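You operate a simulated robot arm through the tools that you are given. There is no shell and no other tool. Be economical: measure what you need, move in short steps, check, and stop when the job is done.

You run a simulated robot arm. Do the job below in one go: nothing can be reset, and whatever is moved stays where it is left.

## Task
Blot the damp book dry with the pink blotter under the brass weight.
Fine: weight back in its place, blotter off on to the green mat beside the book.

Only the result counts: the job must be done as asked and must still hold three seconds after the hand-in. Knocking over, shifting, dropping, spilling or breaking anything else fails it.

## Robot
A 7-joint arm with a two-finger parallel gripper, fixed in place. Base frame: the origin is at the foot of the arm, x ahead of it, y to its left, z up; the work surface is at about z = 850. Lengths are in mm, angles in degrees, forces in N, time in s.
With the tool pointing down near the work surface it reaches from about 360 to 780 mm from the base axis. Its first joint turns from -166.0 to 166.0 degrees. Payload 3.91 kg.
The TCP is the grasp point between the finger pads, 30 mm short of the fingertips. In the tool frame z runs along the fingers and y along their closing line. The gripper opens to 110 mm. The fingers are 20 mm wide and 10 mm thick; the gripper's body (48 by 112 mm) begins 55 mm behind the TCP.
Orientation is that of the tool frame in the base frame, as a unit quaternion [w, x, y, z]. With the fingers straight down and closing along the base's y, the tool's x points along the base's -x, its y along +y and its z along -z.

## Interface
- The arm moves only by the tool step_arm. Its argument "plan" is one flat list of numbers, 6 for each row, row after row: the shift along the tool's x, y, z in mm, then the turn, a rotation vector about the tool's x, y, z in degrees. In form: [tx, ty, tz, ax, ay, az, tx, ty, tz, ax, ay, az, ...]. A call has 1 to 8 rows; each row shifts and turns the commanded pose from where the row before left it, along the tool's axes as they then stand. "claw" is the gripper command, from -1 (fully open) to 1 (shut), values between in proportion, set as the call begins (left out, the last holds). Rows are played at 5 a second. More than 50 mm and 8.6 degrees between two rows, or a gripper value outside its range, and nothing of the call is played. Where a pose cannot be reached the arm comes as near as it can. A force on the tool above 40 N (or 10 N above the force at the start of the call, whichever is more), or a blocked arm, ends the call early, and 0.2 s more pass. Each finger travels about 153 mm/s and halts on what it meets, pressing with about 43 N; the grip force reading is that of the motor and also rises with nothing between the fingers. The clock runs only during rows and for 0.2 s after the last one: add rows that do not move to give the fingers time. The reply holds the time, the measured pose of the TCP, the force on the tool along the base axes, the opening and the grip force, in the units named above and with some noise.
- Cameras (640 x 400 px; columns grow to the right, rows downward): "scene" is fixed at [397.4, 660, 1560.3]; the picture's right is [-0.99, -0.17, 0.00], its down [-0.15, 0.87, -0.47] and it looks along [0.08, -0.46, -0.88] (base axes); focal length 315 px, centre (320, 200). "wrist" rides on the gripper at [77, 7, -114] in the tool frame; the picture's right is [-0.09, 1.00, 0.00], its down [-0.80, -0.07, -0.59] and it looks along [-0.59, -0.05, 0.80] (tool axes); focal length 270 px, centre (320, 200). There is no depth. A picture from a camera that has moved, and an enlarged one, comes with that camera's place and axes in the base frame and with its lens. The place of the scene camera against the robot may be out by one fixed shift of up to 18 mm in any direction.
- camera(camera): a new picture of that camera. It takes no simulated time.
- move_column(by): slides the trunk up (or, below 0, down) by that many mm; the arm rides with it, the base frame stays. It gives what a move gives, with no picture.
- zoom(camera, box): a new picture of the part [left, top, right, bottom] of that camera's present view, enlarged. It takes no simulated time.
- hand_in(): hands the job in; it is judged then, once.

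Work in short steps. Places have to be worked out from the pictures, the camera data and where the tool is seen: move nearer, look again, correct. Check each grasp and each placing, and mend what went wrong. You have 120 turns and 84 pictures in all, those below and enlarged ones among them. Open the gripper and draw the arm clear of the work before you hand the job in, unless the task says otherwise; then end with one line.

The tools are called after ">>>" as name(argument=value, ...) on one line, values as JSON. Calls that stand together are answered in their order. step_arm: Moves the arm, as the interface text tells. Its arguments: {"type":"object","properties":{"plan":{"type":"array","items":{"type":"number"}},"claw":{"type":"number"}},"required":["plan"]} The other tools are called the same way: move_column (by) slides the trunk up or down; camera (camera) takes a picture; zoom (camera, box) takes an enlarged picture of a part of a camera's view; hand_in () hands the job in.

At the start:

```text
time_s: 0.0
position: [386.1, 195.8, 1116.5]
tcp_rot: [0.0, 0.0, 1.0, 0.0]
contact_force: [-0.4, -0.7, -0.4]
finger_gap: 109.9
grip_force: 0.1
trunk travel left (down, up): [-575.0, 35.0]
```

scene: 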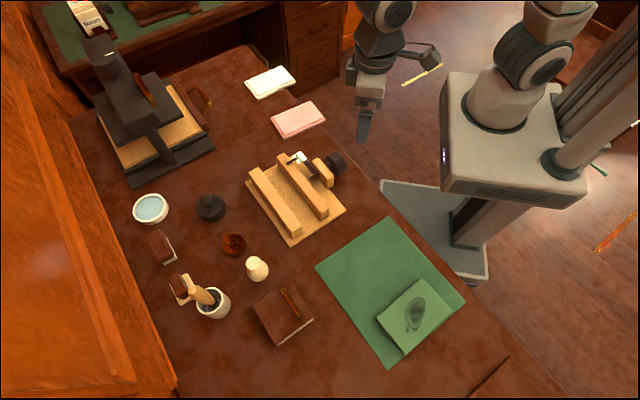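
wrist: 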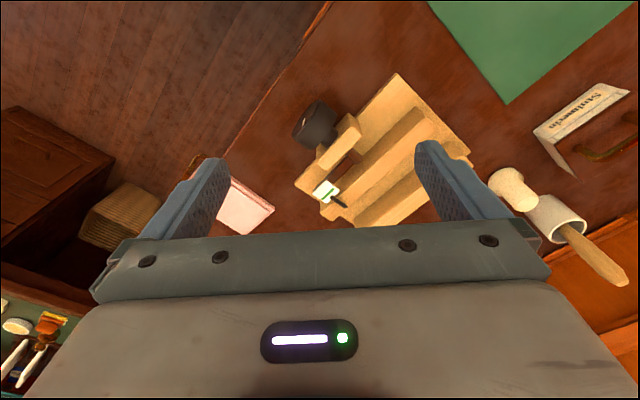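

I'll look closer at the scene to identify the book, blotter, and weight.

>>> zoom(camera="scene", box=[120, 160, 320, 360])

>>> zoom(camera="scene", box=[300, 210, 480, 370])

>>> zoom(camera="scene", box=[200, 40, 380, 240])

```text
2.00 times, centred on (220, 260) of scene
camera zoom: at [397.4, 660.0, 1560.3], right [-0.99, -0.17, 0.0], down [-0.15, 0.87, -0.47], along [0.08, -0.46, -0.88], focal length 631 px, centre (520, 80)
```

zoom: 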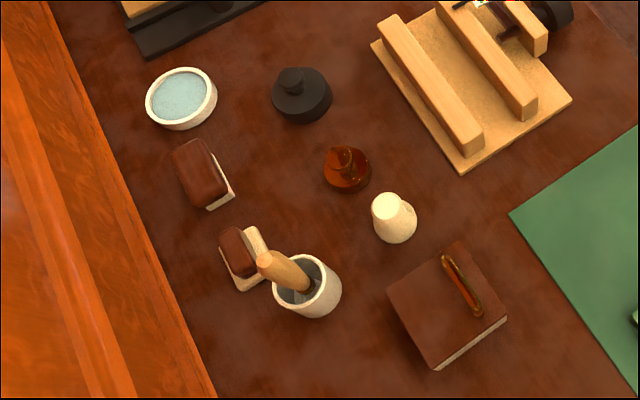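

```text
2.50 times, centred on (390, 290) of scene
camera zoom: at [397.4, 660.0, 1560.3], right [-0.99, -0.17, 0.0], down [-0.15, 0.87, -0.47], along [0.08, -0.46, -0.88], focal length 788 px, centre (145, -25)
```

zoom: 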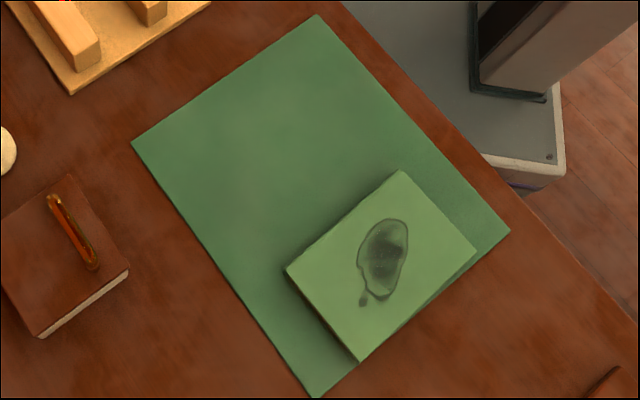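

```text
2.00 times, centred on (290, 140) of scene
camera zoom: at [397.4, 660.0, 1560.3], right [-0.99, -0.17, 0.0], down [-0.15, 0.87, -0.47], along [0.08, -0.46, -0.88], focal length 631 px, centre (380, 320)
```

zoom: 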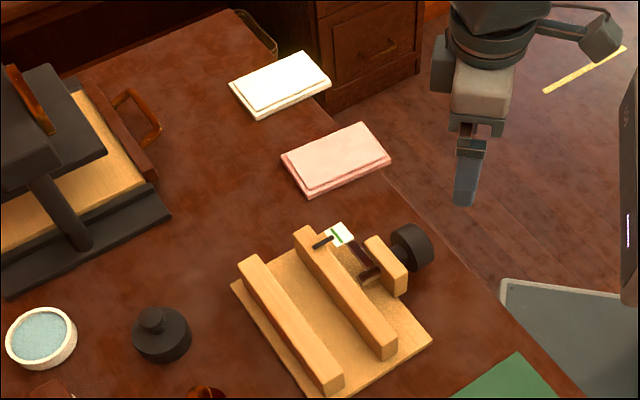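

The damp book is the green one with the stain; the pink pad is at about (570, 40). Candidate brass weight is the small amber-brown knob at about (641, 448). First I look at the blotter from the wrist camera.

>>> step_arm(plan=[0, -48, 0, 0, 0, 0, 0, -48, 0, 0, 0, 0, 0, -48, 0, 0, 0, 0, 0, 0, 0, 0, 0, 0])

>>> camera(camera="wrist")

```text
time_s: 1.0
position: [383.9, 53.4, 1116.5]
tcp_rot: [-0.001, 0.0, 1.0, 0.0]
contact_force: [0.1, -0.6, 0.6]
finger_gap: 109.7
grip_force: 0.0
trunk travel left (down, up): [-575.0, 35.0]
```

```text
78 pictures are left
camera wrist: at [308.0, 59.7, 1231.5], right [0.09, 1.0, 0.0], down [0.8, -0.07, 0.59], along [0.59, -0.05, -0.8], focal length 270 px, centre (320, 200)
```

wrist: 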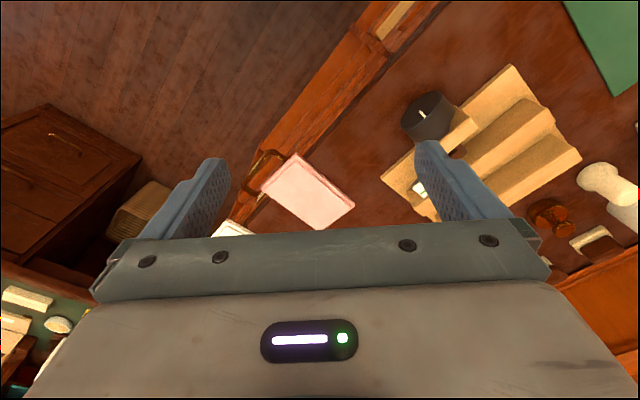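

Blotter appears at about (566, 17) from the wrist view. Zoom for detail.

>>> zoom(camera="wrist", box=[240, 130, 380, 240])

```text
3.64 times, centred on (310, 185) of wrist
camera zoom: at [308.0, 59.7, 1231.5], right [0.09, 1.0, 0.0], down [0.8, -0.07, 0.59], along [0.59, -0.05, -0.8], focal length 983 px, centre (356, 254)
```

zoom: 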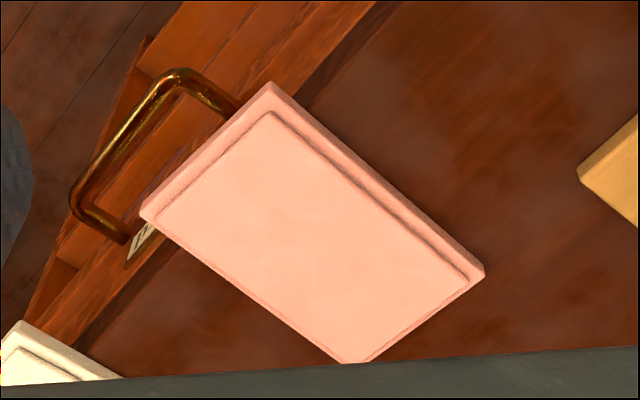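

The blotter is about 88 x 137 mm, centred near (572, 19), long axis about 41° from x. Next I look at the weight candidates.

>>> step_arm(plan=[0, 49, 0, 0, 0, 0, 0, 49, 0, 0, 0, 0, -10, 49, 0, 0, 0, 0, -20, 49, 0, 0, 0, 0, -20, 49, 0, 0, 0, 0, 0, 49, 0, 0, 0, 0, 0, 49, 0, 0, 0, 0, 0, 0, 0, 0, 0, 0])

>>> camera(camera="wrist")

```text
refused: row 4 steps farther than a row can; nothing moved
```

```text
76 pictures are left
camera wrist: at [308.0, 59.7, 1231.5], right [0.09, 1.0, 0.0], down [0.8, -0.07, 0.59], along [0.59, -0.05, -0.8], focal length 270 px, centre (320, 200)
```

wrist: 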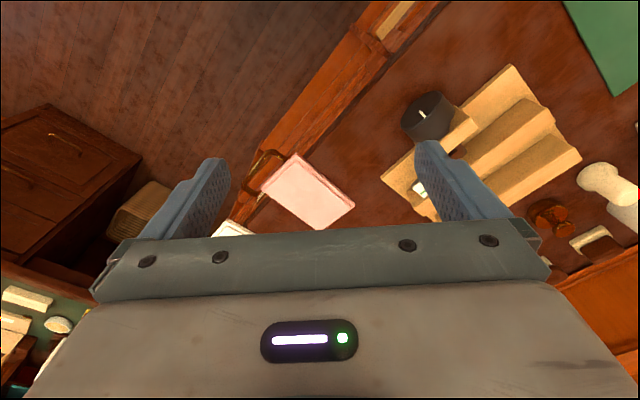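

The shift was over the limit in one row; resend with smaller rows.

>>> step_arm(plan=[0, 49, 0, 0, 0, 0, 0, 49, 0, 0, 0, 0, -8, 49, 0, 0, 0, 0, -8, 49, 0, 0, 0, 0, -8, 49, 0, 0, 0, 0, -8, 49, 0, 0, 0, 0, -8, 49, 0, 0, 0, 0, 0, 40, 0, 0, 0, 0])

>>> camera(camera="wrist")

```text
time_s: 2.8
position: [424.4, 435.1, 1113.7]
tcp_rot: [0.001, -0.001, 1.0, -0.001]
contact_force: [-1.7, -0.4, 1.1]
finger_gap: 110.1
grip_force: 0.0
trunk travel left (down, up): [-575.0, 35.0]
```

```text
75 pictures are left
camera wrist: at [348.0, 441.6, 1229.8], right [0.09, 1.0, 0.0], down [0.8, -0.07, 0.59], along [0.59, -0.05, -0.8], focal length 270 px, centre (320, 200)
```

wrist: 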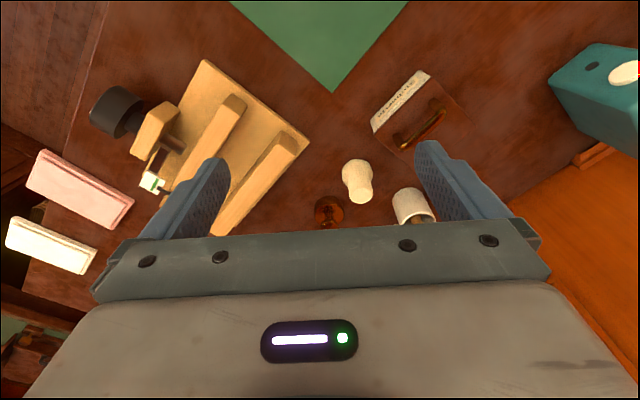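

The weight shows near (645, 434), just inside reach. I zoom in on it.

>>> zoom(camera="wrist", box=[280, 60, 480, 240])

```text
2.22 times, centred on (380, 150) of wrist
camera zoom: at [348.0, 441.6, 1229.8], right [0.09, 1.0, 0.0], down [0.8, -0.07, 0.59], along [0.59, -0.05, -0.8], focal length 601 px, centre (187, 311)
```

zoom: 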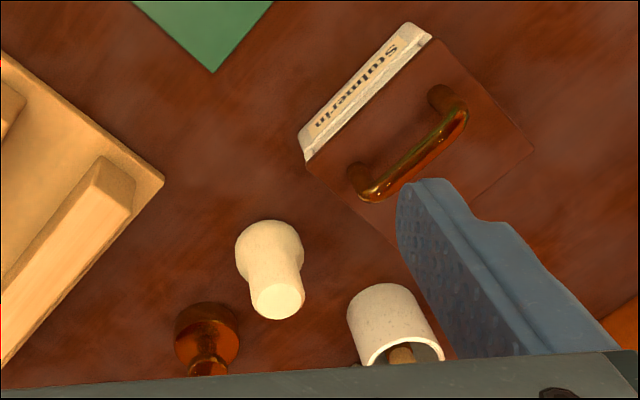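

The round brass knob weight is at about (645, 434), next to a cream bottle. Now I turn the tool to look at the damp book: yaw +64° in place.

>>> step_arm(plan=[0, 0, 0, 0, 0, -8, 0, 0, 0, 0, 0, -8, 0, 0, 0, 0, 0, -8, 0, 0, 0, 0, 0, -8, 0, 0, 0, 0, 0, -8, 0, 0, 0, 0, 0, -8, 0, 0, 0, 0, 0, -8, 0, 0, 0, 0, 0, -8])

```text
time_s: 4.6
position: [426.9, 436.3, 1116.2]
tcp_rot: [0.0, -0.531, 0.847, 0.001]
contact_force: [0.5, 0.0, -0.2]
finger_gap: 110.0
grip_force: 0.0
trunk travel left (down, up): [-575.0, 35.0]
```

Now shift to about (160, 350) so the camera faces the book.

>>> step_arm(plan=[32, 34, 0, 0, 0, 0, 32, 34, 0, 0, 0, 0, 32, 34, 0, 0, 0, 0, 32, 34, 0, 0, 0, 0, 32, 34, 0, 0, 0, 0, 32, 34, 0, 0, 0, 0, 0, 0, 0, 0, 0, 0])

>>> camera(camera="wrist")

>>> camera(camera="scene")

```text
time_s: 6.2
position: [157.7, 350.5, 1116.7]
tcp_rot: [0.0, -0.529, 0.848, 0.0]
contact_force: [0.2, -0.7, 0.7]
finger_gap: 109.9
grip_force: 0.1
trunk travel left (down, up): [-575.0, 35.0]
```

```text
73 pictures are left
camera wrist: at [118.7, 283.8, 1231.8], right [-0.86, 0.52, 0.0], down [0.41, 0.69, 0.59], along [0.31, 0.51, -0.8], focal length 270 px, centre (320, 200)
```

wrist: 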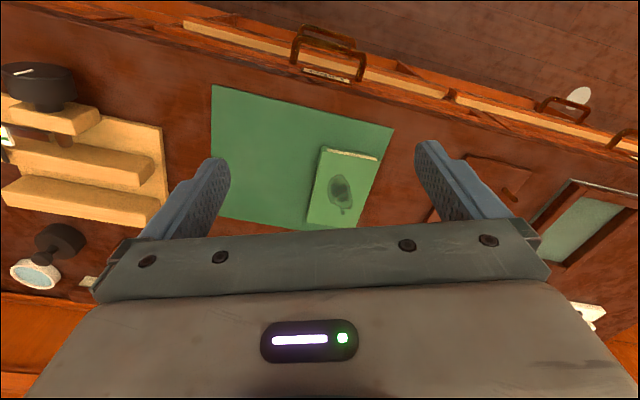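

```text
72 pictures are left
```

scene: 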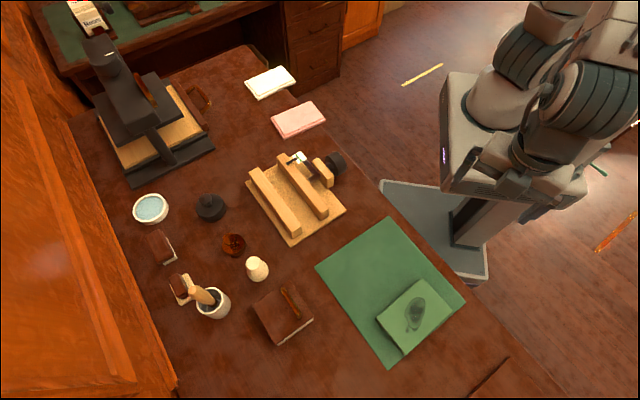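

>>> zoom(camera="wrist", box=[200, 70, 400, 235])

```text
2.42 times, centred on (300, 152) of wrist
camera zoom: at [118.7, 283.8, 1231.8], right [-0.86, 0.52, 0.0], down [0.41, 0.69, 0.59], along [0.31, 0.51, -0.8], focal length 655 px, centre (368, 315)
```

zoom: 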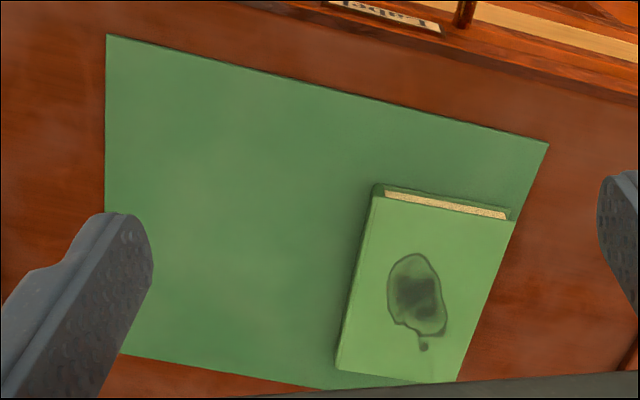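

The book is about 90 x 140, centred at (223, 520), long axis ~48°, on the +y side of the mat; free mat spot is about (307, 440). Now I turn to the blotter's yaw (41.5°) and start traversing to it.

>>> step_arm(plan=[0, 0, 0, 0, 0, 7.5, 0, 0, 0, 0, 0, 7.5, 0, 0, 0, 0, 0, 7.5, -8.3, -47.5, 0, 0, 0, 0, -8.3, -47.5, 0, 0, 0, 0, -8.3, -47.5, 0, 0, 0, 0, -8.3, -47.5, 0, 0, 0, 0, -8.3, -47.5, 0, 0, 0, 0])

>>> step_arm(plan=[-8.3, -47.5, 0, 0, 0, 0, -8.3, -47.5, 0, 0, 0, 0, -8.3, -47.5, 0, 0, 0, 0, -8.3, -47.5, 0, 0, 0, 0, -8.3, -47.5, 0, 0, 0, 0, -8.3, -47.5, 0, 0, 0, 0, 0, 0, 0, 0, 0, 0])

>>> camera(camera="wrist")

```text
time_s: 8.0
position: [347.5, 199.6, 1115.9]
tcp_rot: [0.0, -0.354, 0.935, 0.0]
contact_force: [0.0, 0.9, -0.2]
finger_gap: 110.3
grip_force: 0.0
trunk travel left (down, up): [-575.0, 35.0]
```

```text
time_s: 9.6
position: [577.2, 19.5, 1117.9]
tcp_rot: [0.001, -0.354, 0.935, 0.0]
contact_force: [0.1, -0.3, -0.5]
finger_gap: 110.1
grip_force: 0.0
trunk travel left (down, up): [-575.0, 35.0]
```

```text
70 pictures are left
camera wrist: at [514.6, -26.8, 1233.0], right [-0.59, 0.8, 0.0], down [0.65, 0.48, 0.59], along [0.48, 0.35, -0.8], focal length 270 px, centre (320, 200)
```

wrist: 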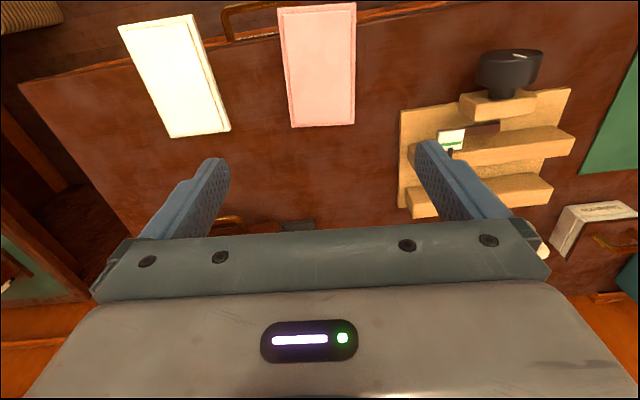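

Blotter centre now measures (575, 17), yaw about 39.5°. Descend to z≈960 with small correction, and look again.

>>> step_arm(plan=[3, 0, 40, 0, 0, 2, 0, 0, 40, 0, 0, 0, 0, 0, 40, 0, 0, 0, 0, 0, 38, 0, 0, 0, 0, 0, 0, 0, 0, 0])

>>> camera(camera="wrist")

```text
time_s: 10.8
position: [571.4, 18.9, 958.5]
tcp_rot: [0.0, -0.338, 0.941, 0.0]
contact_force: [0.0, 0.5, 0.1]
finger_gap: 110.0
grip_force: 0.1
trunk travel left (down, up): [-575.0, 35.0]
```

```text
69 pictures are left
camera wrist: at [507.3, -25.9, 1074.4], right [-0.57, 0.82, 0.0], down [0.66, 0.46, 0.59], along [0.49, 0.34, -0.8], focal length 270 px, centre (320, 200)
```

wrist: 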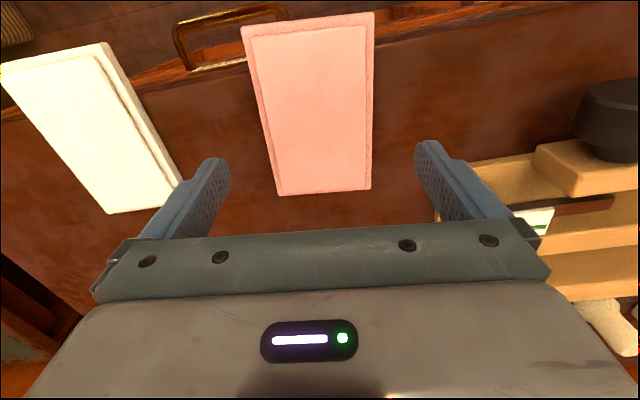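

Blotter centre (576, 19), ~91 wide; the fingers straddle it. Correct 3 mm and descend to z≈886.

>>> step_arm(plan=[-3.4, -2.8, 30, 0, 0, 0, 0, 0, 30, 0, 0, 0, 0, 0, 12, 0, 0, 0, 0, 0, 0, 0, 0, 0])

>>> camera(camera="wrist")

>>> zoom(camera="scene", box=[230, 60, 370, 160])

```text
time_s: 11.8
position: [575.3, 20.1, 886.8]
tcp_rot: [-0.001, -0.338, 0.941, 0.0]
contact_force: [1.1, 0.9, -0.9]
finger_gap: 110.1
grip_force: 0.1
trunk travel left (down, up): [-575.0, 35.0]
```

```text
68 pictures are left
camera wrist: at [512.5, -24.9, 1001.9], right [-0.57, 0.82, 0.0], down [0.66, 0.45, 0.59], along [0.49, 0.34, -0.8], focal length 270 px, centre (320, 200)
```

wrist: 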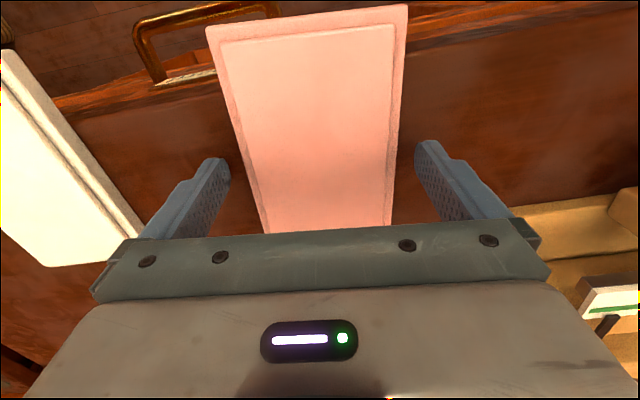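

```text
4.00 times, centred on (300, 110) of scene
camera zoom: at [397.4, 660.0, 1560.3], right [-0.99, -0.17, 0.0], down [-0.15, 0.87, -0.47], along [0.08, -0.46, -0.88], focal length 1262 px, centre (400, 560)
```

zoom: 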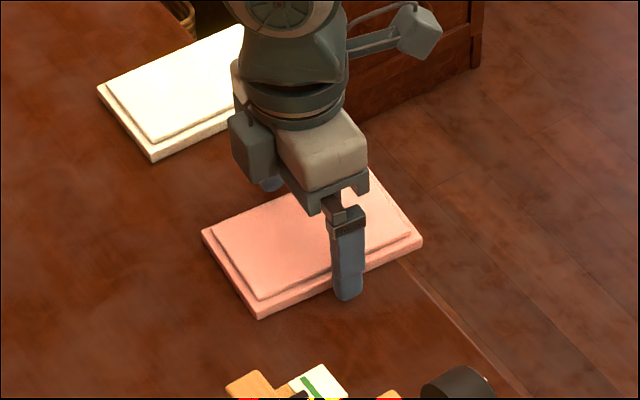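

Fingers straddle the blotter centrally. Lower 2 mm and close.

>>> step_arm(plan=[0, 0, 2, 0, 0, 0])

>>> step_arm(plan=[0, 0, 0, 0, 0, 0, 0, 0, 0, 0, 0, 0, 0, 0, 0, 0, 0, 0], claw=1)

>>> camera(camera="wrist")

```text
time_s: 12.2
position: [575.5, 19.8, 883.4]
tcp_rot: [0.0, -0.338, 0.941, 0.0]
contact_force: [-1.1, -0.5, 0.8]
finger_gap: 110.1
grip_force: 0.0
trunk travel left (down, up): [-575.0, 35.0]
```

```text
time_s: 13.0
position: [575.9, 19.4, 883.3]
tcp_rot: [0.0, -0.338, 0.941, 0.0]
contact_force: [-0.7, 0.0, 0.0]
finger_gap: 89.2
grip_force: 42.7
trunk travel left (down, up): [-575.0, 35.0]
```

```text
66 pictures are left
camera wrist: at [512.4, -25.3, 999.4], right [-0.57, 0.82, 0.0], down [0.66, 0.46, 0.59], along [0.49, 0.34, -0.8], focal length 270 px, centre (320, 200)
```

wrist: 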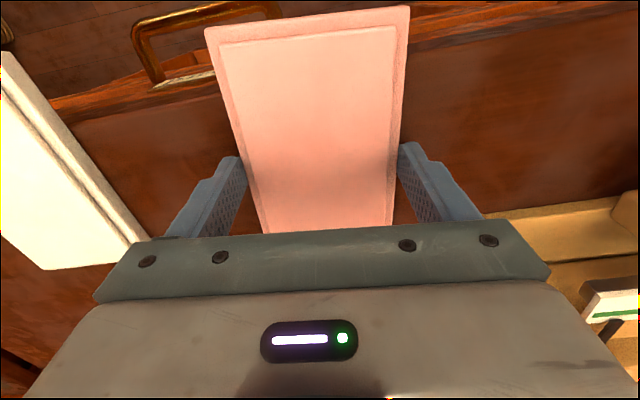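

Gripped at 89.2 mm. Lift gently and check.

>>> step_arm(plan=[0, 0, -5, 0, 0, 0, 0, 0, -10, 0, 0, 0, 0, 0, -20, 0, 0, 0, 0, 0, -30, 0, 0, 0, 0, 0, -40, 0, 0, 0, 0, 0, -40, 0, 0, 0, 0, 0, 0, 0, 0, 0])

>>> camera(camera="wrist")

>>> zoom(camera="scene", box=[230, 40, 390, 160])

```text
time_s: 14.6
position: [577.2, 17.5, 1029.6]
tcp_rot: [0.0, -0.338, 0.941, 0.001]
contact_force: [0.1, 0.2, -0.5]
finger_gap: 88.9
grip_force: 42.9
trunk travel left (down, up): [-575.0, 35.0]
```

```text
65 pictures are left
camera wrist: at [513.2, -26.5, 1146.1], right [-0.57, 0.82, 0.0], down [0.66, 0.45, 0.59], along [0.49, 0.34, -0.8], focal length 270 px, centre (320, 200)
```

wrist: 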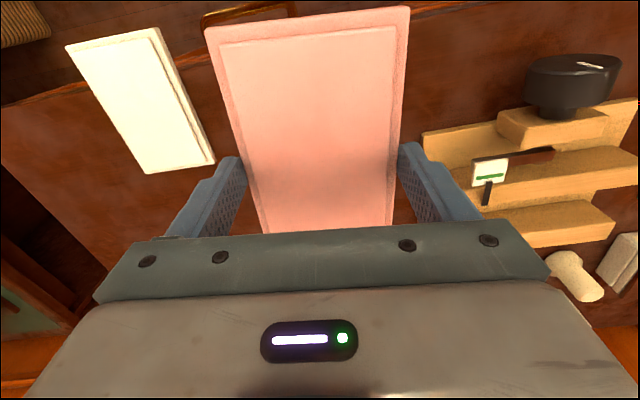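

```text
3.33 times, centred on (310, 100) of scene
camera zoom: at [397.4, 660.0, 1560.3], right [-0.99, -0.17, 0.0], down [-0.15, 0.87, -0.47], along [0.08, -0.46, -0.88], focal length 1051 px, centre (353, 533)
```

zoom: 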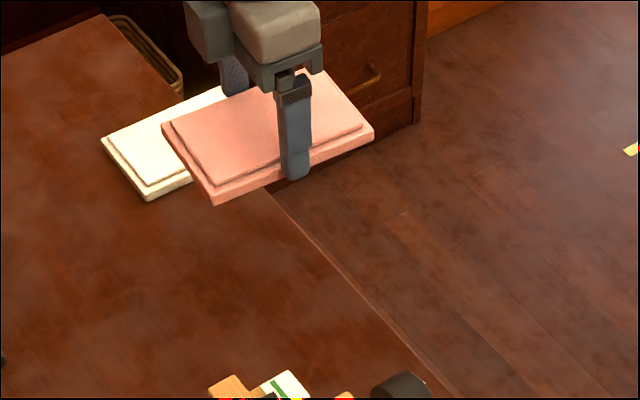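

The blotter is held level. Turn 8.7° to match the book's yaw and traverse over the book at z≈1030.

>>> step_arm(plan=[0, 0, 0, 0, 0, -4.3, 0, 0, 0, 0, 0, -4.4, -10.7, 46.2, 0, 0, 0, 0, -10.7, 46.2, 0, 0, 0, 0, -10.7, 46.2, 0, 0, 0, 0, -10.7, 46.2, 0, 0, 0, 0, -10.7, 46.2, 0, 0, 0, 0, -10.7, 46.2, 0, 0, 0, 0])

>>> step_arm(plan=[-10.7, 46.2, 0, 0, 0, 0, -10.7, 46.2, 0, 0, 0, 0, -10.7, 46.2, 0, 0, 0, 0, -10.7, 46.2, 0, 0, 0, 0, -10.7, 46.2, 0, 0, 0, 0, -10.7, 46.2, 0, 0, 0, 0, -10.7, 46.2, 0, 0, 0, 0, 0, 0, 0, 0, 0, 0])

>>> camera(camera="wrist")

>>> zoom(camera="scene", box=[300, 200, 500, 380])

```text
time_s: 16.4
position: [411.4, 253.3, 1027.7]
tcp_rot: [0.001, -0.409, 0.913, -0.002]
contact_force: [-1.1, -0.1, -1.0]
finger_gap: 88.8
grip_force: 43.0
trunk travel left (down, up): [-575.0, 35.0]
```

```text
time_s: 18.2
position: [218.8, 522.6, 1029.7]
tcp_rot: [0.0, -0.408, 0.913, 0.001]
contact_force: [0.2, -0.5, -1.2]
finger_gap: 88.7
grip_force: 42.9
trunk travel left (down, up): [-575.0, 35.0]
```

```text
63 pictures are left
camera wrist: at [162.9, 469.0, 1145.6], right [-0.68, 0.73, 0.0], down [0.59, 0.55, 0.59], along [0.43, 0.41, -0.8], focal length 270 px, centre (320, 200)
```

wrist: 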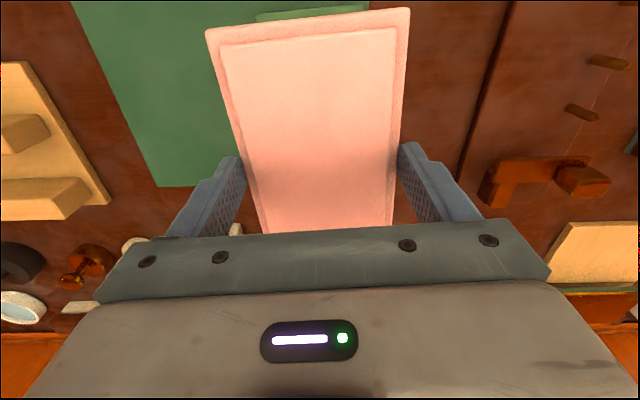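

```text
2.22 times, centred on (400, 290) of scene
camera zoom: at [397.4, 660.0, 1560.3], right [-0.99, -0.17, 0.0], down [-0.15, 0.87, -0.47], along [0.08, -0.46, -0.88], focal length 701 px, centre (142, 0)
```

zoom: 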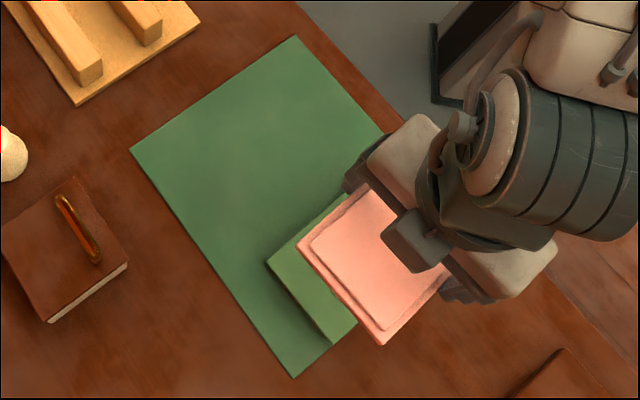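

Over the book within a few mm. Apply a small correction (≈+4, −2.5 mm, −1°) and descend to z≈930 for a closer check.

>>> step_arm(plan=[-1, -4.8, 30, 0, 0, 1, 0, 0, 40, 0, 0, 0, 0, 0, 30, 0, 0, 0, 0, 0, 0, 0, 0, 0])

>>> camera(camera="wrist")

>>> zoom(camera="scene", box=[340, 240, 480, 370])

```text
time_s: 19.2
position: [226.5, 520.5, 926.8]
tcp_rot: [0.001, -0.401, 0.916, -0.001]
contact_force: [0.2, -0.1, -0.7]
finger_gap: 89.0
grip_force: 43.2
trunk travel left (down, up): [-575.0, 35.0]
```

```text
61 pictures are left
camera wrist: at [169.2, 467.6, 1042.5], right [-0.67, 0.74, 0.0], down [0.6, 0.54, 0.59], along [0.44, 0.4, -0.8], focal length 270 px, centre (320, 200)
```

wrist: 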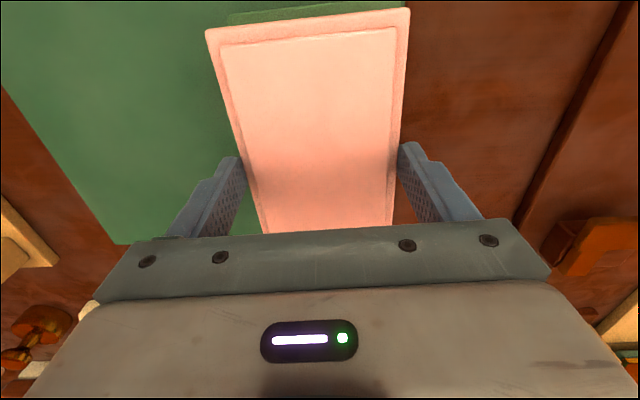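

```text
3.08 times, centred on (410, 305) of scene
camera zoom: at [397.4, 660.0, 1560.3], right [-0.99, -0.17, 0.0], down [-0.15, 0.87, -0.47], along [0.08, -0.46, -0.88], focal length 970 px, centre (43, -123)
```

zoom: 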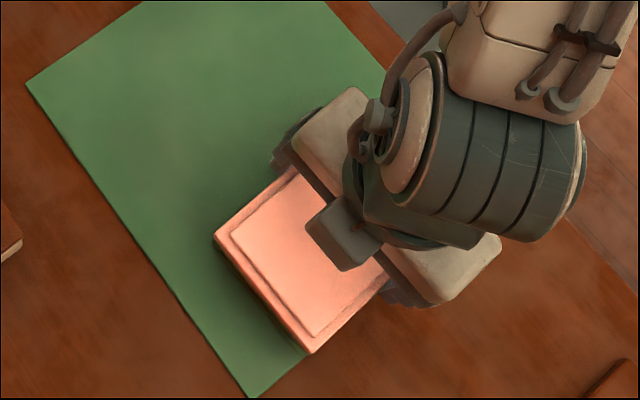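

Blotter is nearly aligned, about 4 mm to shift along its length. Correct and go down to just above the book.

>>> step_arm(plan=[4, 2.6, 5, 0, 0, 0, 0, 0, 10, 0, 0, 0, 0, 0, 0, 0, 0, 0])

>>> zoom(camera="scene", box=[360, 270, 440, 370])

>>> zoom(camera="wrist", box=[180, 0, 440, 160])

```text
time_s: 20.0
position: [220.2, 519.1, 912.5]
tcp_rot: [0.001, -0.401, 0.916, 0.001]
contact_force: [-0.1, -0.9, -0.2]
finger_gap: 89.0
grip_force: 42.9
trunk travel left (down, up): [-575.0, 35.0]
```

```text
4.00 times, centred on (400, 320) of scene
camera zoom: at [397.4, 660.0, 1560.3], right [-0.99, -0.17, 0.0], down [-0.15, 0.87, -0.47], along [0.08, -0.46, -0.88], focal length 1262 px, centre (0, -280)
```

zoom: 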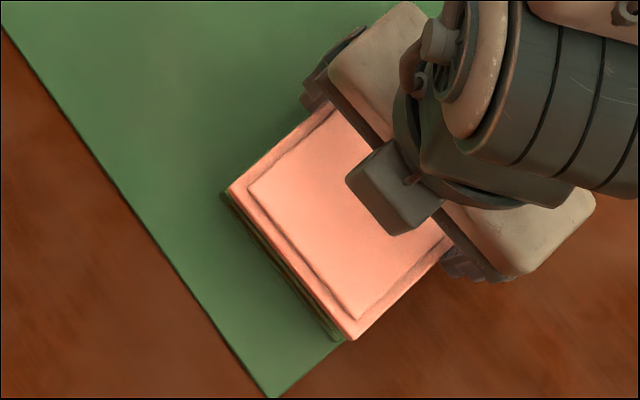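

```text
2.46 times, centred on (310, 80) of wrist
camera zoom: at [164.0, 466.5, 1028.9], right [-0.67, 0.74, 0.0], down [0.6, 0.54, 0.59], along [0.44, 0.4, -0.8], focal length 665 px, centre (345, 495)
```

zoom: 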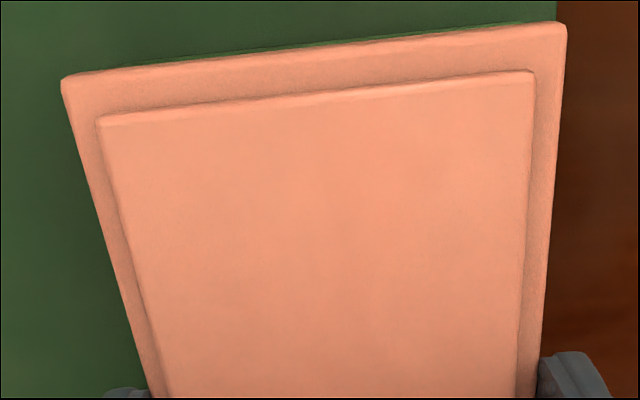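

Alignment is good. Lower slowly until contact.

>>> step_arm(plan=[0, 0, 2, 0, 0, 0, 0, 0, 2, 0, 0, 0])

>>> step_arm(plan=[0, 0, 1.5, 0, 0, 0, 0, 0, 1.5, 0, 0, 0])

```text
time_s: 20.6
position: [220.0, 519.2, 910.8]
tcp_rot: [0.0, -0.401, 0.916, 0.0]
contact_force: [-0.5, 0.7, -0.9]
finger_gap: 89.1
grip_force: 43.1
trunk travel left (down, up): [-575.0, 35.0]
```

```text
time_s: 21.2
position: [221.4, 518.0, 907.9]
tcp_rot: [0.0, -0.401, 0.916, 0.0]
contact_force: [1.0, 0.2, 5.0]
finger_gap: 88.6
grip_force: 43.1
trunk travel left (down, up): [-575.0, 35.0]
```

Force rises to 5 N — likely contact. One more small step.

>>> step_arm(plan=[0, 0, 1, 0, 0, 0, 0, 0, 0, 0, 0, 0])

>>> zoom(camera="scene", box=[360, 270, 440, 370])

```text
time_s: 21.8
position: [222.3, 518.6, 908.0]
tcp_rot: [0.001, -0.401, 0.916, 0.0]
contact_force: [0.6, 0.1, 13.6]
finger_gap: 89.0
grip_force: 43.2
trunk travel left (down, up): [-575.0, 35.0]
```

```text
4.00 times, centred on (400, 320) of scene
camera zoom: at [397.4, 660.0, 1560.3], right [-0.99, -0.17, 0.0], down [-0.15, 0.87, -0.47], along [0.08, -0.46, -0.88], focal length 1262 px, centre (0, -280)
```

zoom: 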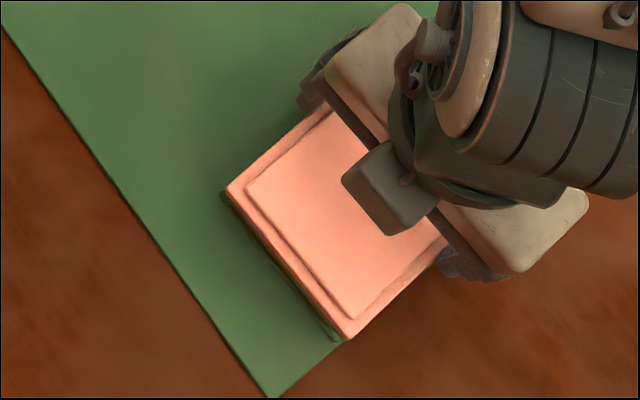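

In contact (13.6 N), well aligned. Open and rise slowly, then look.

>>> step_arm(plan=[0, 0, 0, 0, 0, 0, 0, 0, 0, 0, 0, 0], claw=-1)

>>> step_arm(plan=[0, 0, -10, 0, 0, 0, 0, 0, -30, 0, 0, 0, 0, 0, -50, 0, 0, 0, 0, 0, -50, 0, 0, 0, 0, 0, 0, 0, 0, 0])

>>> camera(camera="wrist")

```text
time_s: 22.4
position: [220.6, 518.9, 906.4]
tcp_rot: [0.001, -0.401, 0.916, 0.0]
contact_force: [-1.0, 0.8, 0.1]
finger_gap: 109.9
grip_force: 0.0
trunk travel left (down, up): [-575.0, 35.0]
```

```text
time_s: 23.6
position: [220.1, 519.5, 1046.5]
tcp_rot: [0.0, -0.4, 0.916, 0.001]
contact_force: [-0.6, -1.1, 0.4]
finger_gap: 110.3
grip_force: 0.0
trunk travel left (down, up): [-575.0, 35.0]
```

```text
56 pictures are left
camera wrist: at [162.5, 467.7, 1162.2], right [-0.67, 0.74, 0.0], down [0.6, 0.54, 0.59], along [0.44, 0.4, -0.8], focal length 270 px, centre (320, 200)
```

wrist: 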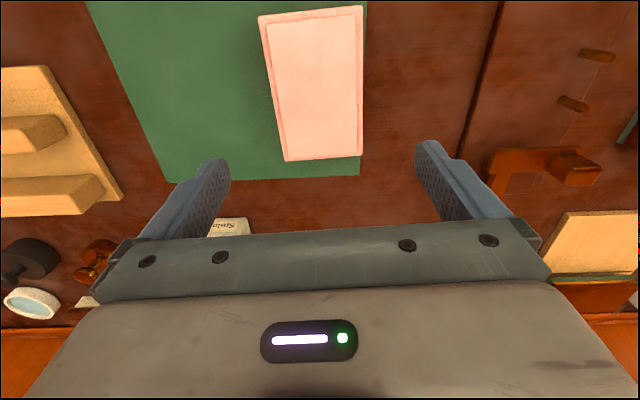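

The blotter covers the book neatly. Now go to the brass weight: turn back 33° and traverse.

>>> step_arm(plan=[0, 0, 0, 0, 0, 8.3, 0, 0, 0, 0, 0, 8.3, 0, 0, 0, 0, 0, 8.3, 0, 0, 0, 0, 0, 8.3, -43.5, -20.7, 0, 0, 0, 0, -43.5, -20.7, 0, 0, 0, 0, -43.5, -20.7, 0, 0, 0, 0, -43.5, -20.7, 0, 0, 0, 0])

>>> step_arm(plan=[-43.5, -20.7, 0, 0, 0, 0, -43.5, -20.7, 0, 0, 0, 0, -43.5, -20.7, 0, 0, 0, 0, -35, -20.7, 0, 0, 0, 0, 0, 0, 0, 0, 0, 0])

>>> camera(camera="wrist")

```text
time_s: 25.4
position: [407.8, 478.7, 1048.0]
tcp_rot: [-0.001, -0.121, 0.993, 0.001]
contact_force: [-0.2, 0.0, -0.3]
finger_gap: 110.1
grip_force: 0.0
trunk travel left (down, up): [-575.0, 35.0]
```

```text
time_s: 26.6
position: [588.5, 440.4, 1049.6]
tcp_rot: [0.0, -0.121, 0.993, -0.001]
contact_force: [-0.4, 0.2, 0.2]
finger_gap: 110.1
grip_force: 0.1
trunk travel left (down, up): [-575.0, 35.0]
```

```text
55 pictures are left
camera wrist: at [512.1, 427.7, 1165.9], right [-0.16, 0.99, 0.0], down [0.79, 0.13, 0.59], along [0.59, 0.09, -0.8], focal length 270 px, centre (320, 200)
```

wrist: 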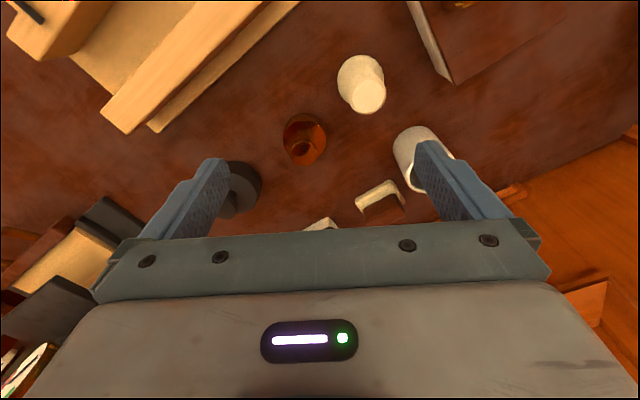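

>>> zoom(camera="wrist", box=[230, 40, 450, 220])

```text
2.22 times, centred on (340, 130) of wrist
camera zoom: at [512.1, 427.7, 1165.9], right [-0.16, 0.99, 0.0], down [0.79, 0.13, 0.59], along [0.59, 0.09, -0.8], focal length 601 px, centre (276, 356)
```

zoom: 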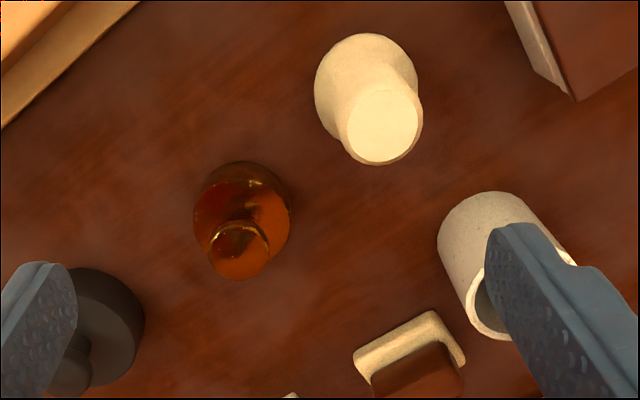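

The weight is at about (645, 429.5), base ~53 mm across, ~50 mm tall. Move above it and lower to z≈960 with the gripper narrowed to ~85 mm.

>>> step_arm(plan=[-26, -12, 0, 0, 0, 0, -26, -12, 0, 0, 0, 0, 0, 0, 45, 0, 0, 0, 0, 0, 45, 0, 0, 0, 0, 0, 0, 0, 0, 0], claw=-0.55)

>>> camera(camera="wrist")

>>> zoom(camera="scene", box=[150, 160, 320, 330])

```text
time_s: 27.8
position: [642.8, 424.8, 955.5]
tcp_rot: [-0.001, -0.122, 0.993, 0.0]
contact_force: [0.7, 0.5, -0.5]
finger_gap: 85.2
grip_force: 0.2
out of reach, approached as far as the arm can: row 2
trunk travel left (down, up): [-575.0, 35.0]
```

```text
53 pictures are left
camera wrist: at [567.5, 411.6, 1070.6], right [-0.16, 0.99, 0.0], down [0.79, 0.13, 0.59], along [0.59, 0.09, -0.8], focal length 270 px, centre (320, 200)
```

wrist: 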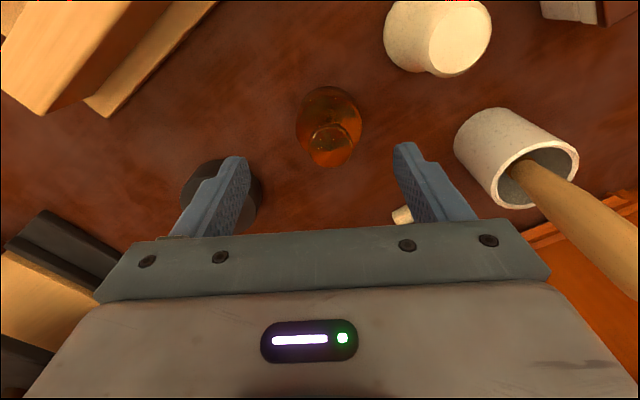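

```text
2.35 times, centred on (235, 245) of scene
camera zoom: at [397.4, 660.0, 1560.3], right [-0.99, -0.17, 0.0], down [-0.15, 0.87, -0.47], along [0.08, -0.46, -0.88], focal length 742 px, centre (520, 94)
```

zoom: 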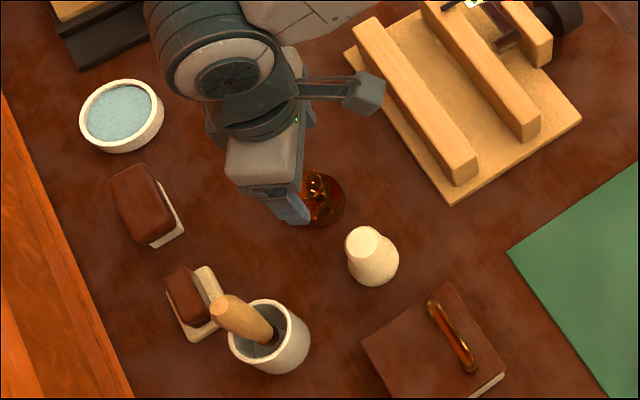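

Weight centre ≈ (642, 429.5), fingers straddle it. Shift 4.7 mm and descend to z≈886.

>>> step_arm(plan=[0, 4.7, 20, 0, 0, 0, 0, 0, 30, 0, 0, 0, 0, 0, 20, 0, 0, 0, 0, 0, 0, 0, 0, 0])

>>> camera(camera="wrist")

>>> zoom(camera="scene", box=[180, 190, 300, 290])

```text
time_s: 28.8
position: [641.1, 430.0, 885.7]
tcp_rot: [0.001, -0.122, 0.993, 0.0]
contact_force: [-0.5, -0.2, -0.3]
finger_gap: 85.4
grip_force: 0.0
trunk travel left (down, up): [-575.0, 35.0]
```

```text
51 pictures are left
camera wrist: at [564.8, 418.1, 1001.1], right [-0.16, 0.99, 0.0], down [0.79, 0.13, 0.59], along [0.59, 0.09, -0.8], focal length 270 px, centre (320, 200)
```

wrist: 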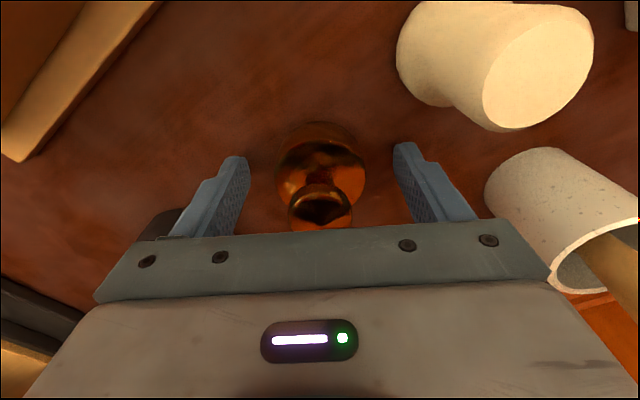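

```text
4.00 times, centred on (240, 240) of scene
camera zoom: at [397.4, 660.0, 1560.3], right [-0.99, -0.17, 0.0], down [-0.15, 0.87, -0.47], along [0.08, -0.46, -0.88], focal length 1262 px, centre (640, 40)
```

zoom: 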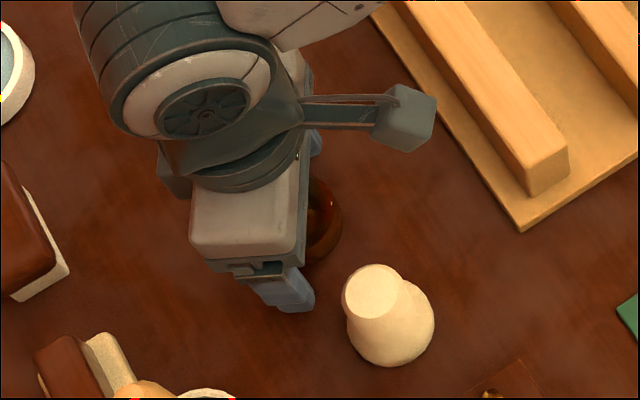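

Weight is centred between the fingers at (641, 430). Close on its base.

>>> step_arm(plan=[0, 0, 1.5, 0, 0, 0, 0, 0, 0, 0, 0, 0])

>>> step_arm(plan=[0, 0, 0, 0, 0, 0, 0, 0, 0, 0, 0, 0, 0, 0, 0, 0, 0, 0], claw=1)

>>> camera(camera="wrist")

```text
time_s: 29.4
position: [641.2, 430.6, 886.0]
tcp_rot: [0.0, -0.122, 0.992, 0.0]
contact_force: [0.2, -0.4, 0.7]
finger_gap: 85.3
grip_force: 0.1
trunk travel left (down, up): [-575.0, 35.0]
```

```text
time_s: 30.2
position: [640.4, 429.8, 884.2]
tcp_rot: [-0.001, -0.122, 0.993, 0.0]
contact_force: [0.2, -0.7, -0.4]
finger_gap: 50.7
grip_force: 43.1
trunk travel left (down, up): [-575.0, 35.0]
```

```text
49 pictures are left
camera wrist: at [565.2, 417.7, 999.7], right [-0.16, 0.99, 0.0], down [0.79, 0.13, 0.59], along [0.59, 0.09, -0.8], focal length 270 px, centre (320, 200)
```

wrist: 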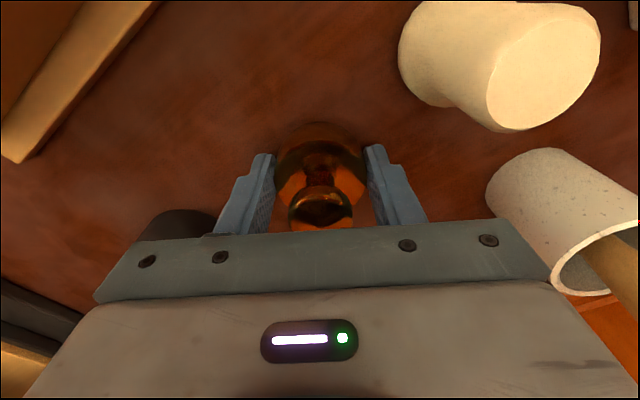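

Gripped at 50.7 mm with TCP at (640.7, 430, 884.5); that's the return pose. Lift and check.

>>> step_arm(plan=[0, 0, -5, 0, 0, 0, 0, 0, -10, 0, 0, 0, 0, 0, -20, 0, 0, 0, 0, 0, -30, 0, 0, 0, 0, 0, -40, 0, 0, 0, 0, 0, -40, 0, 0, 0, 0, 0, 0, 0, 0, 0])

>>> camera(camera="wrist")

```text
time_s: 31.8
position: [640.5, 432.9, 1028.4]
tcp_rot: [-0.001, -0.122, 0.993, 0.001]
contact_force: [0.6, -0.5, -3.8]
finger_gap: 50.8
grip_force: 42.9
trunk travel left (down, up): [-575.0, 35.0]
```

```text
48 pictures are left
camera wrist: at [564.6, 420.5, 1144.3], right [-0.16, 0.99, 0.0], down [0.79, 0.13, 0.59], along [0.59, 0.09, -0.8], focal length 270 px, centre (320, 200)
```

wrist: 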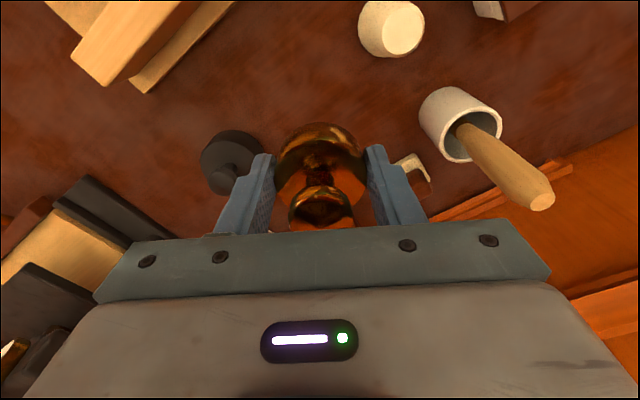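

Weight held (≈0.35 kg). Carry it over the blotter centre at (222, 518).

>>> step_arm(plan=[42.9, 20.3, 0, 0, 0, 0, 42.9, 20.3, 0, 0, 0, 0, 42.9, 20.3, 0, 0, 0, 0, 42.9, 20.3, 0, 0, 0, 0, 42.9, 20.3, 0, 0, 0, 0, 42.9, 20.3, 0, 0, 0, 0, 42.9, 20.3, 0, 0, 0, 0, 42.9, 20.3, 0, 0, 0, 0])

>>> step_arm(plan=[42.9, 20.3, 0, 0, 0, 0, 0, 0, 30, 0, 0, 0, 0, 0, 30, 0, 0, 0, 0, 0, 0, 0, 0, 0])

>>> camera(camera="wrist")

>>> zoom(camera="scene", box=[340, 240, 480, 370])

```text
time_s: 33.6
position: [266.6, 506.8, 1029.6]
tcp_rot: [0.0, -0.123, 0.992, 0.0]
contact_force: [0.0, 0.2, -4.7]
finger_gap: 50.6
grip_force: 43.3
trunk travel left (down, up): [-575.0, 35.0]
```

```text
time_s: 34.6
position: [223.3, 516.4, 969.6]
tcp_rot: [0.001, -0.122, 0.993, 0.0]
contact_force: [1.0, 0.4, -4.2]
finger_gap: 50.6
grip_force: 42.6
trunk travel left (down, up): [-575.0, 35.0]
```

```text
47 pictures are left
camera wrist: at [146.9, 503.6, 1084.2], right [-0.16, 0.99, 0.0], down [0.79, 0.13, 0.59], along [0.59, 0.09, -0.8], focal length 270 px, centre (320, 200)
```

wrist: 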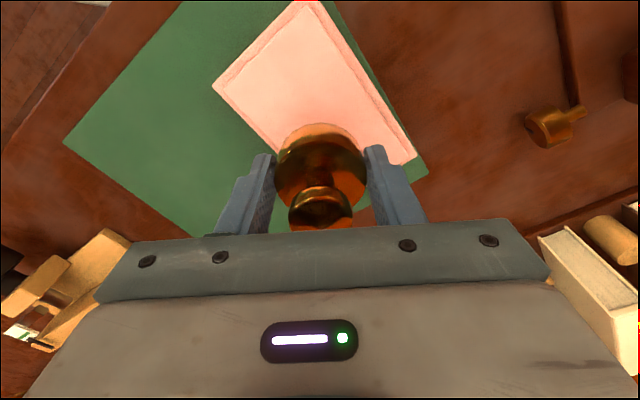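

```text
3.08 times, centred on (410, 305) of scene
camera zoom: at [397.4, 660.0, 1560.3], right [-0.99, -0.17, 0.0], down [-0.15, 0.87, -0.47], along [0.08, -0.46, -0.88], focal length 970 px, centre (43, -123)
```

zoom: 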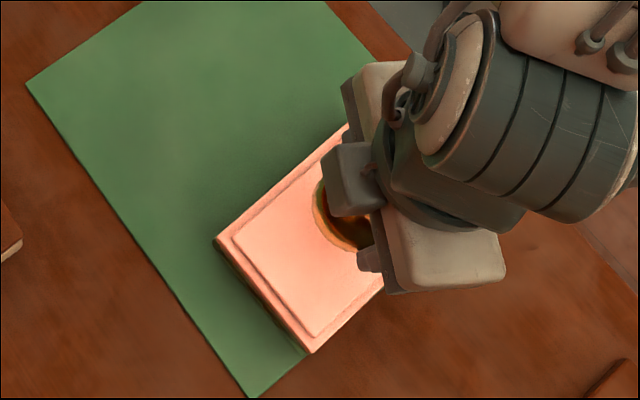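

Weight hovers over the blotter's centre. Descend most of the way, then in small steps to contact.

>>> step_arm(plan=[0, 2, 15, 0, 0, 0, 0, 0, 15, 0, 0, 0, 0, 0, 5, 0, 0, 0, 0, 0, 0, 0, 0, 0])

>>> step_arm(plan=[0, 0, 2, 0, 0, 0, 0, 0, 2, 0, 0, 0])

>>> step_arm(plan=[0, 0, 2, 0, 0, 0, 0, 0, 0, 0, 0, 0])

```text
time_s: 35.6
position: [221.4, 519.1, 934.0]
tcp_rot: [0.001, -0.122, 0.992, -0.001]
contact_force: [-0.6, 0.4, -4.4]
finger_gap: 50.1
grip_force: 42.8
trunk travel left (down, up): [-575.0, 35.0]
```

```text
time_s: 36.2
position: [222.2, 518.8, 930.0]
tcp_rot: [0.001, -0.122, 0.992, 0.001]
contact_force: [0.0, -0.1, -3.8]
finger_gap: 50.6
grip_force: 43.6
trunk travel left (down, up): [-575.0, 35.0]
```

```text
time_s: 36.8
position: [220.0, 517.1, 927.8]
tcp_rot: [0.0, -0.121, 0.993, 0.001]
contact_force: [-1.0, -0.1, -3.9]
finger_gap: 50.5
grip_force: 42.5
trunk travel left (down, up): [-575.0, 35.0]
```

No contact yet; continue in small steps.

>>> step_arm(plan=[0, 0, 1.5, 0, 0, 0, 0, 0, 1.5, 0, 0, 0])

>>> zoom(camera="wrist", box=[200, 80, 440, 240])

```text
time_s: 37.4
position: [220.6, 517.7, 924.3]
tcp_rot: [-0.001, -0.122, 0.993, 0.0]
contact_force: [-0.3, 0.2, -5.1]
finger_gap: 50.4
grip_force: 42.4
trunk travel left (down, up): [-575.0, 35.0]
```

```text
2.50 times, centred on (320, 160) of wrist
camera zoom: at [145.3, 504.9, 1040.1], right [-0.16, 0.99, 0.0], down [0.79, 0.13, 0.59], along [0.59, 0.09, -0.8], focal length 676 px, centre (320, 300)
```

zoom: 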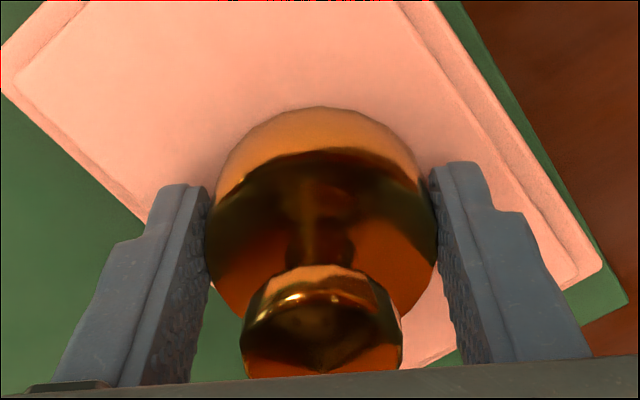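

>>> step_arm(plan=[0, 0, 1, 0, 0, 0, 0, 0, 1, 0, 0, 0])

>>> step_arm(plan=[0, 0, 1, 0, 0, 0, 0, 0, 0, 0, 0, 0])

```text
time_s: 38.0
position: [220.5, 518.9, 923.4]
tcp_rot: [0.0, -0.122, 0.993, 0.001]
contact_force: [-1.6, -1.1, 6.2]
finger_gap: 50.8
grip_force: 43.1
trunk travel left (down, up): [-575.0, 35.0]
```

```text
time_s: 38.6
position: [221.6, 517.5, 924.6]
tcp_rot: [0.001, -0.121, 0.993, 0.002]
contact_force: [-0.1, 0.0, 17.1]
finger_gap: 50.4
grip_force: 43.2
trunk travel left (down, up): [-575.0, 35.0]
```

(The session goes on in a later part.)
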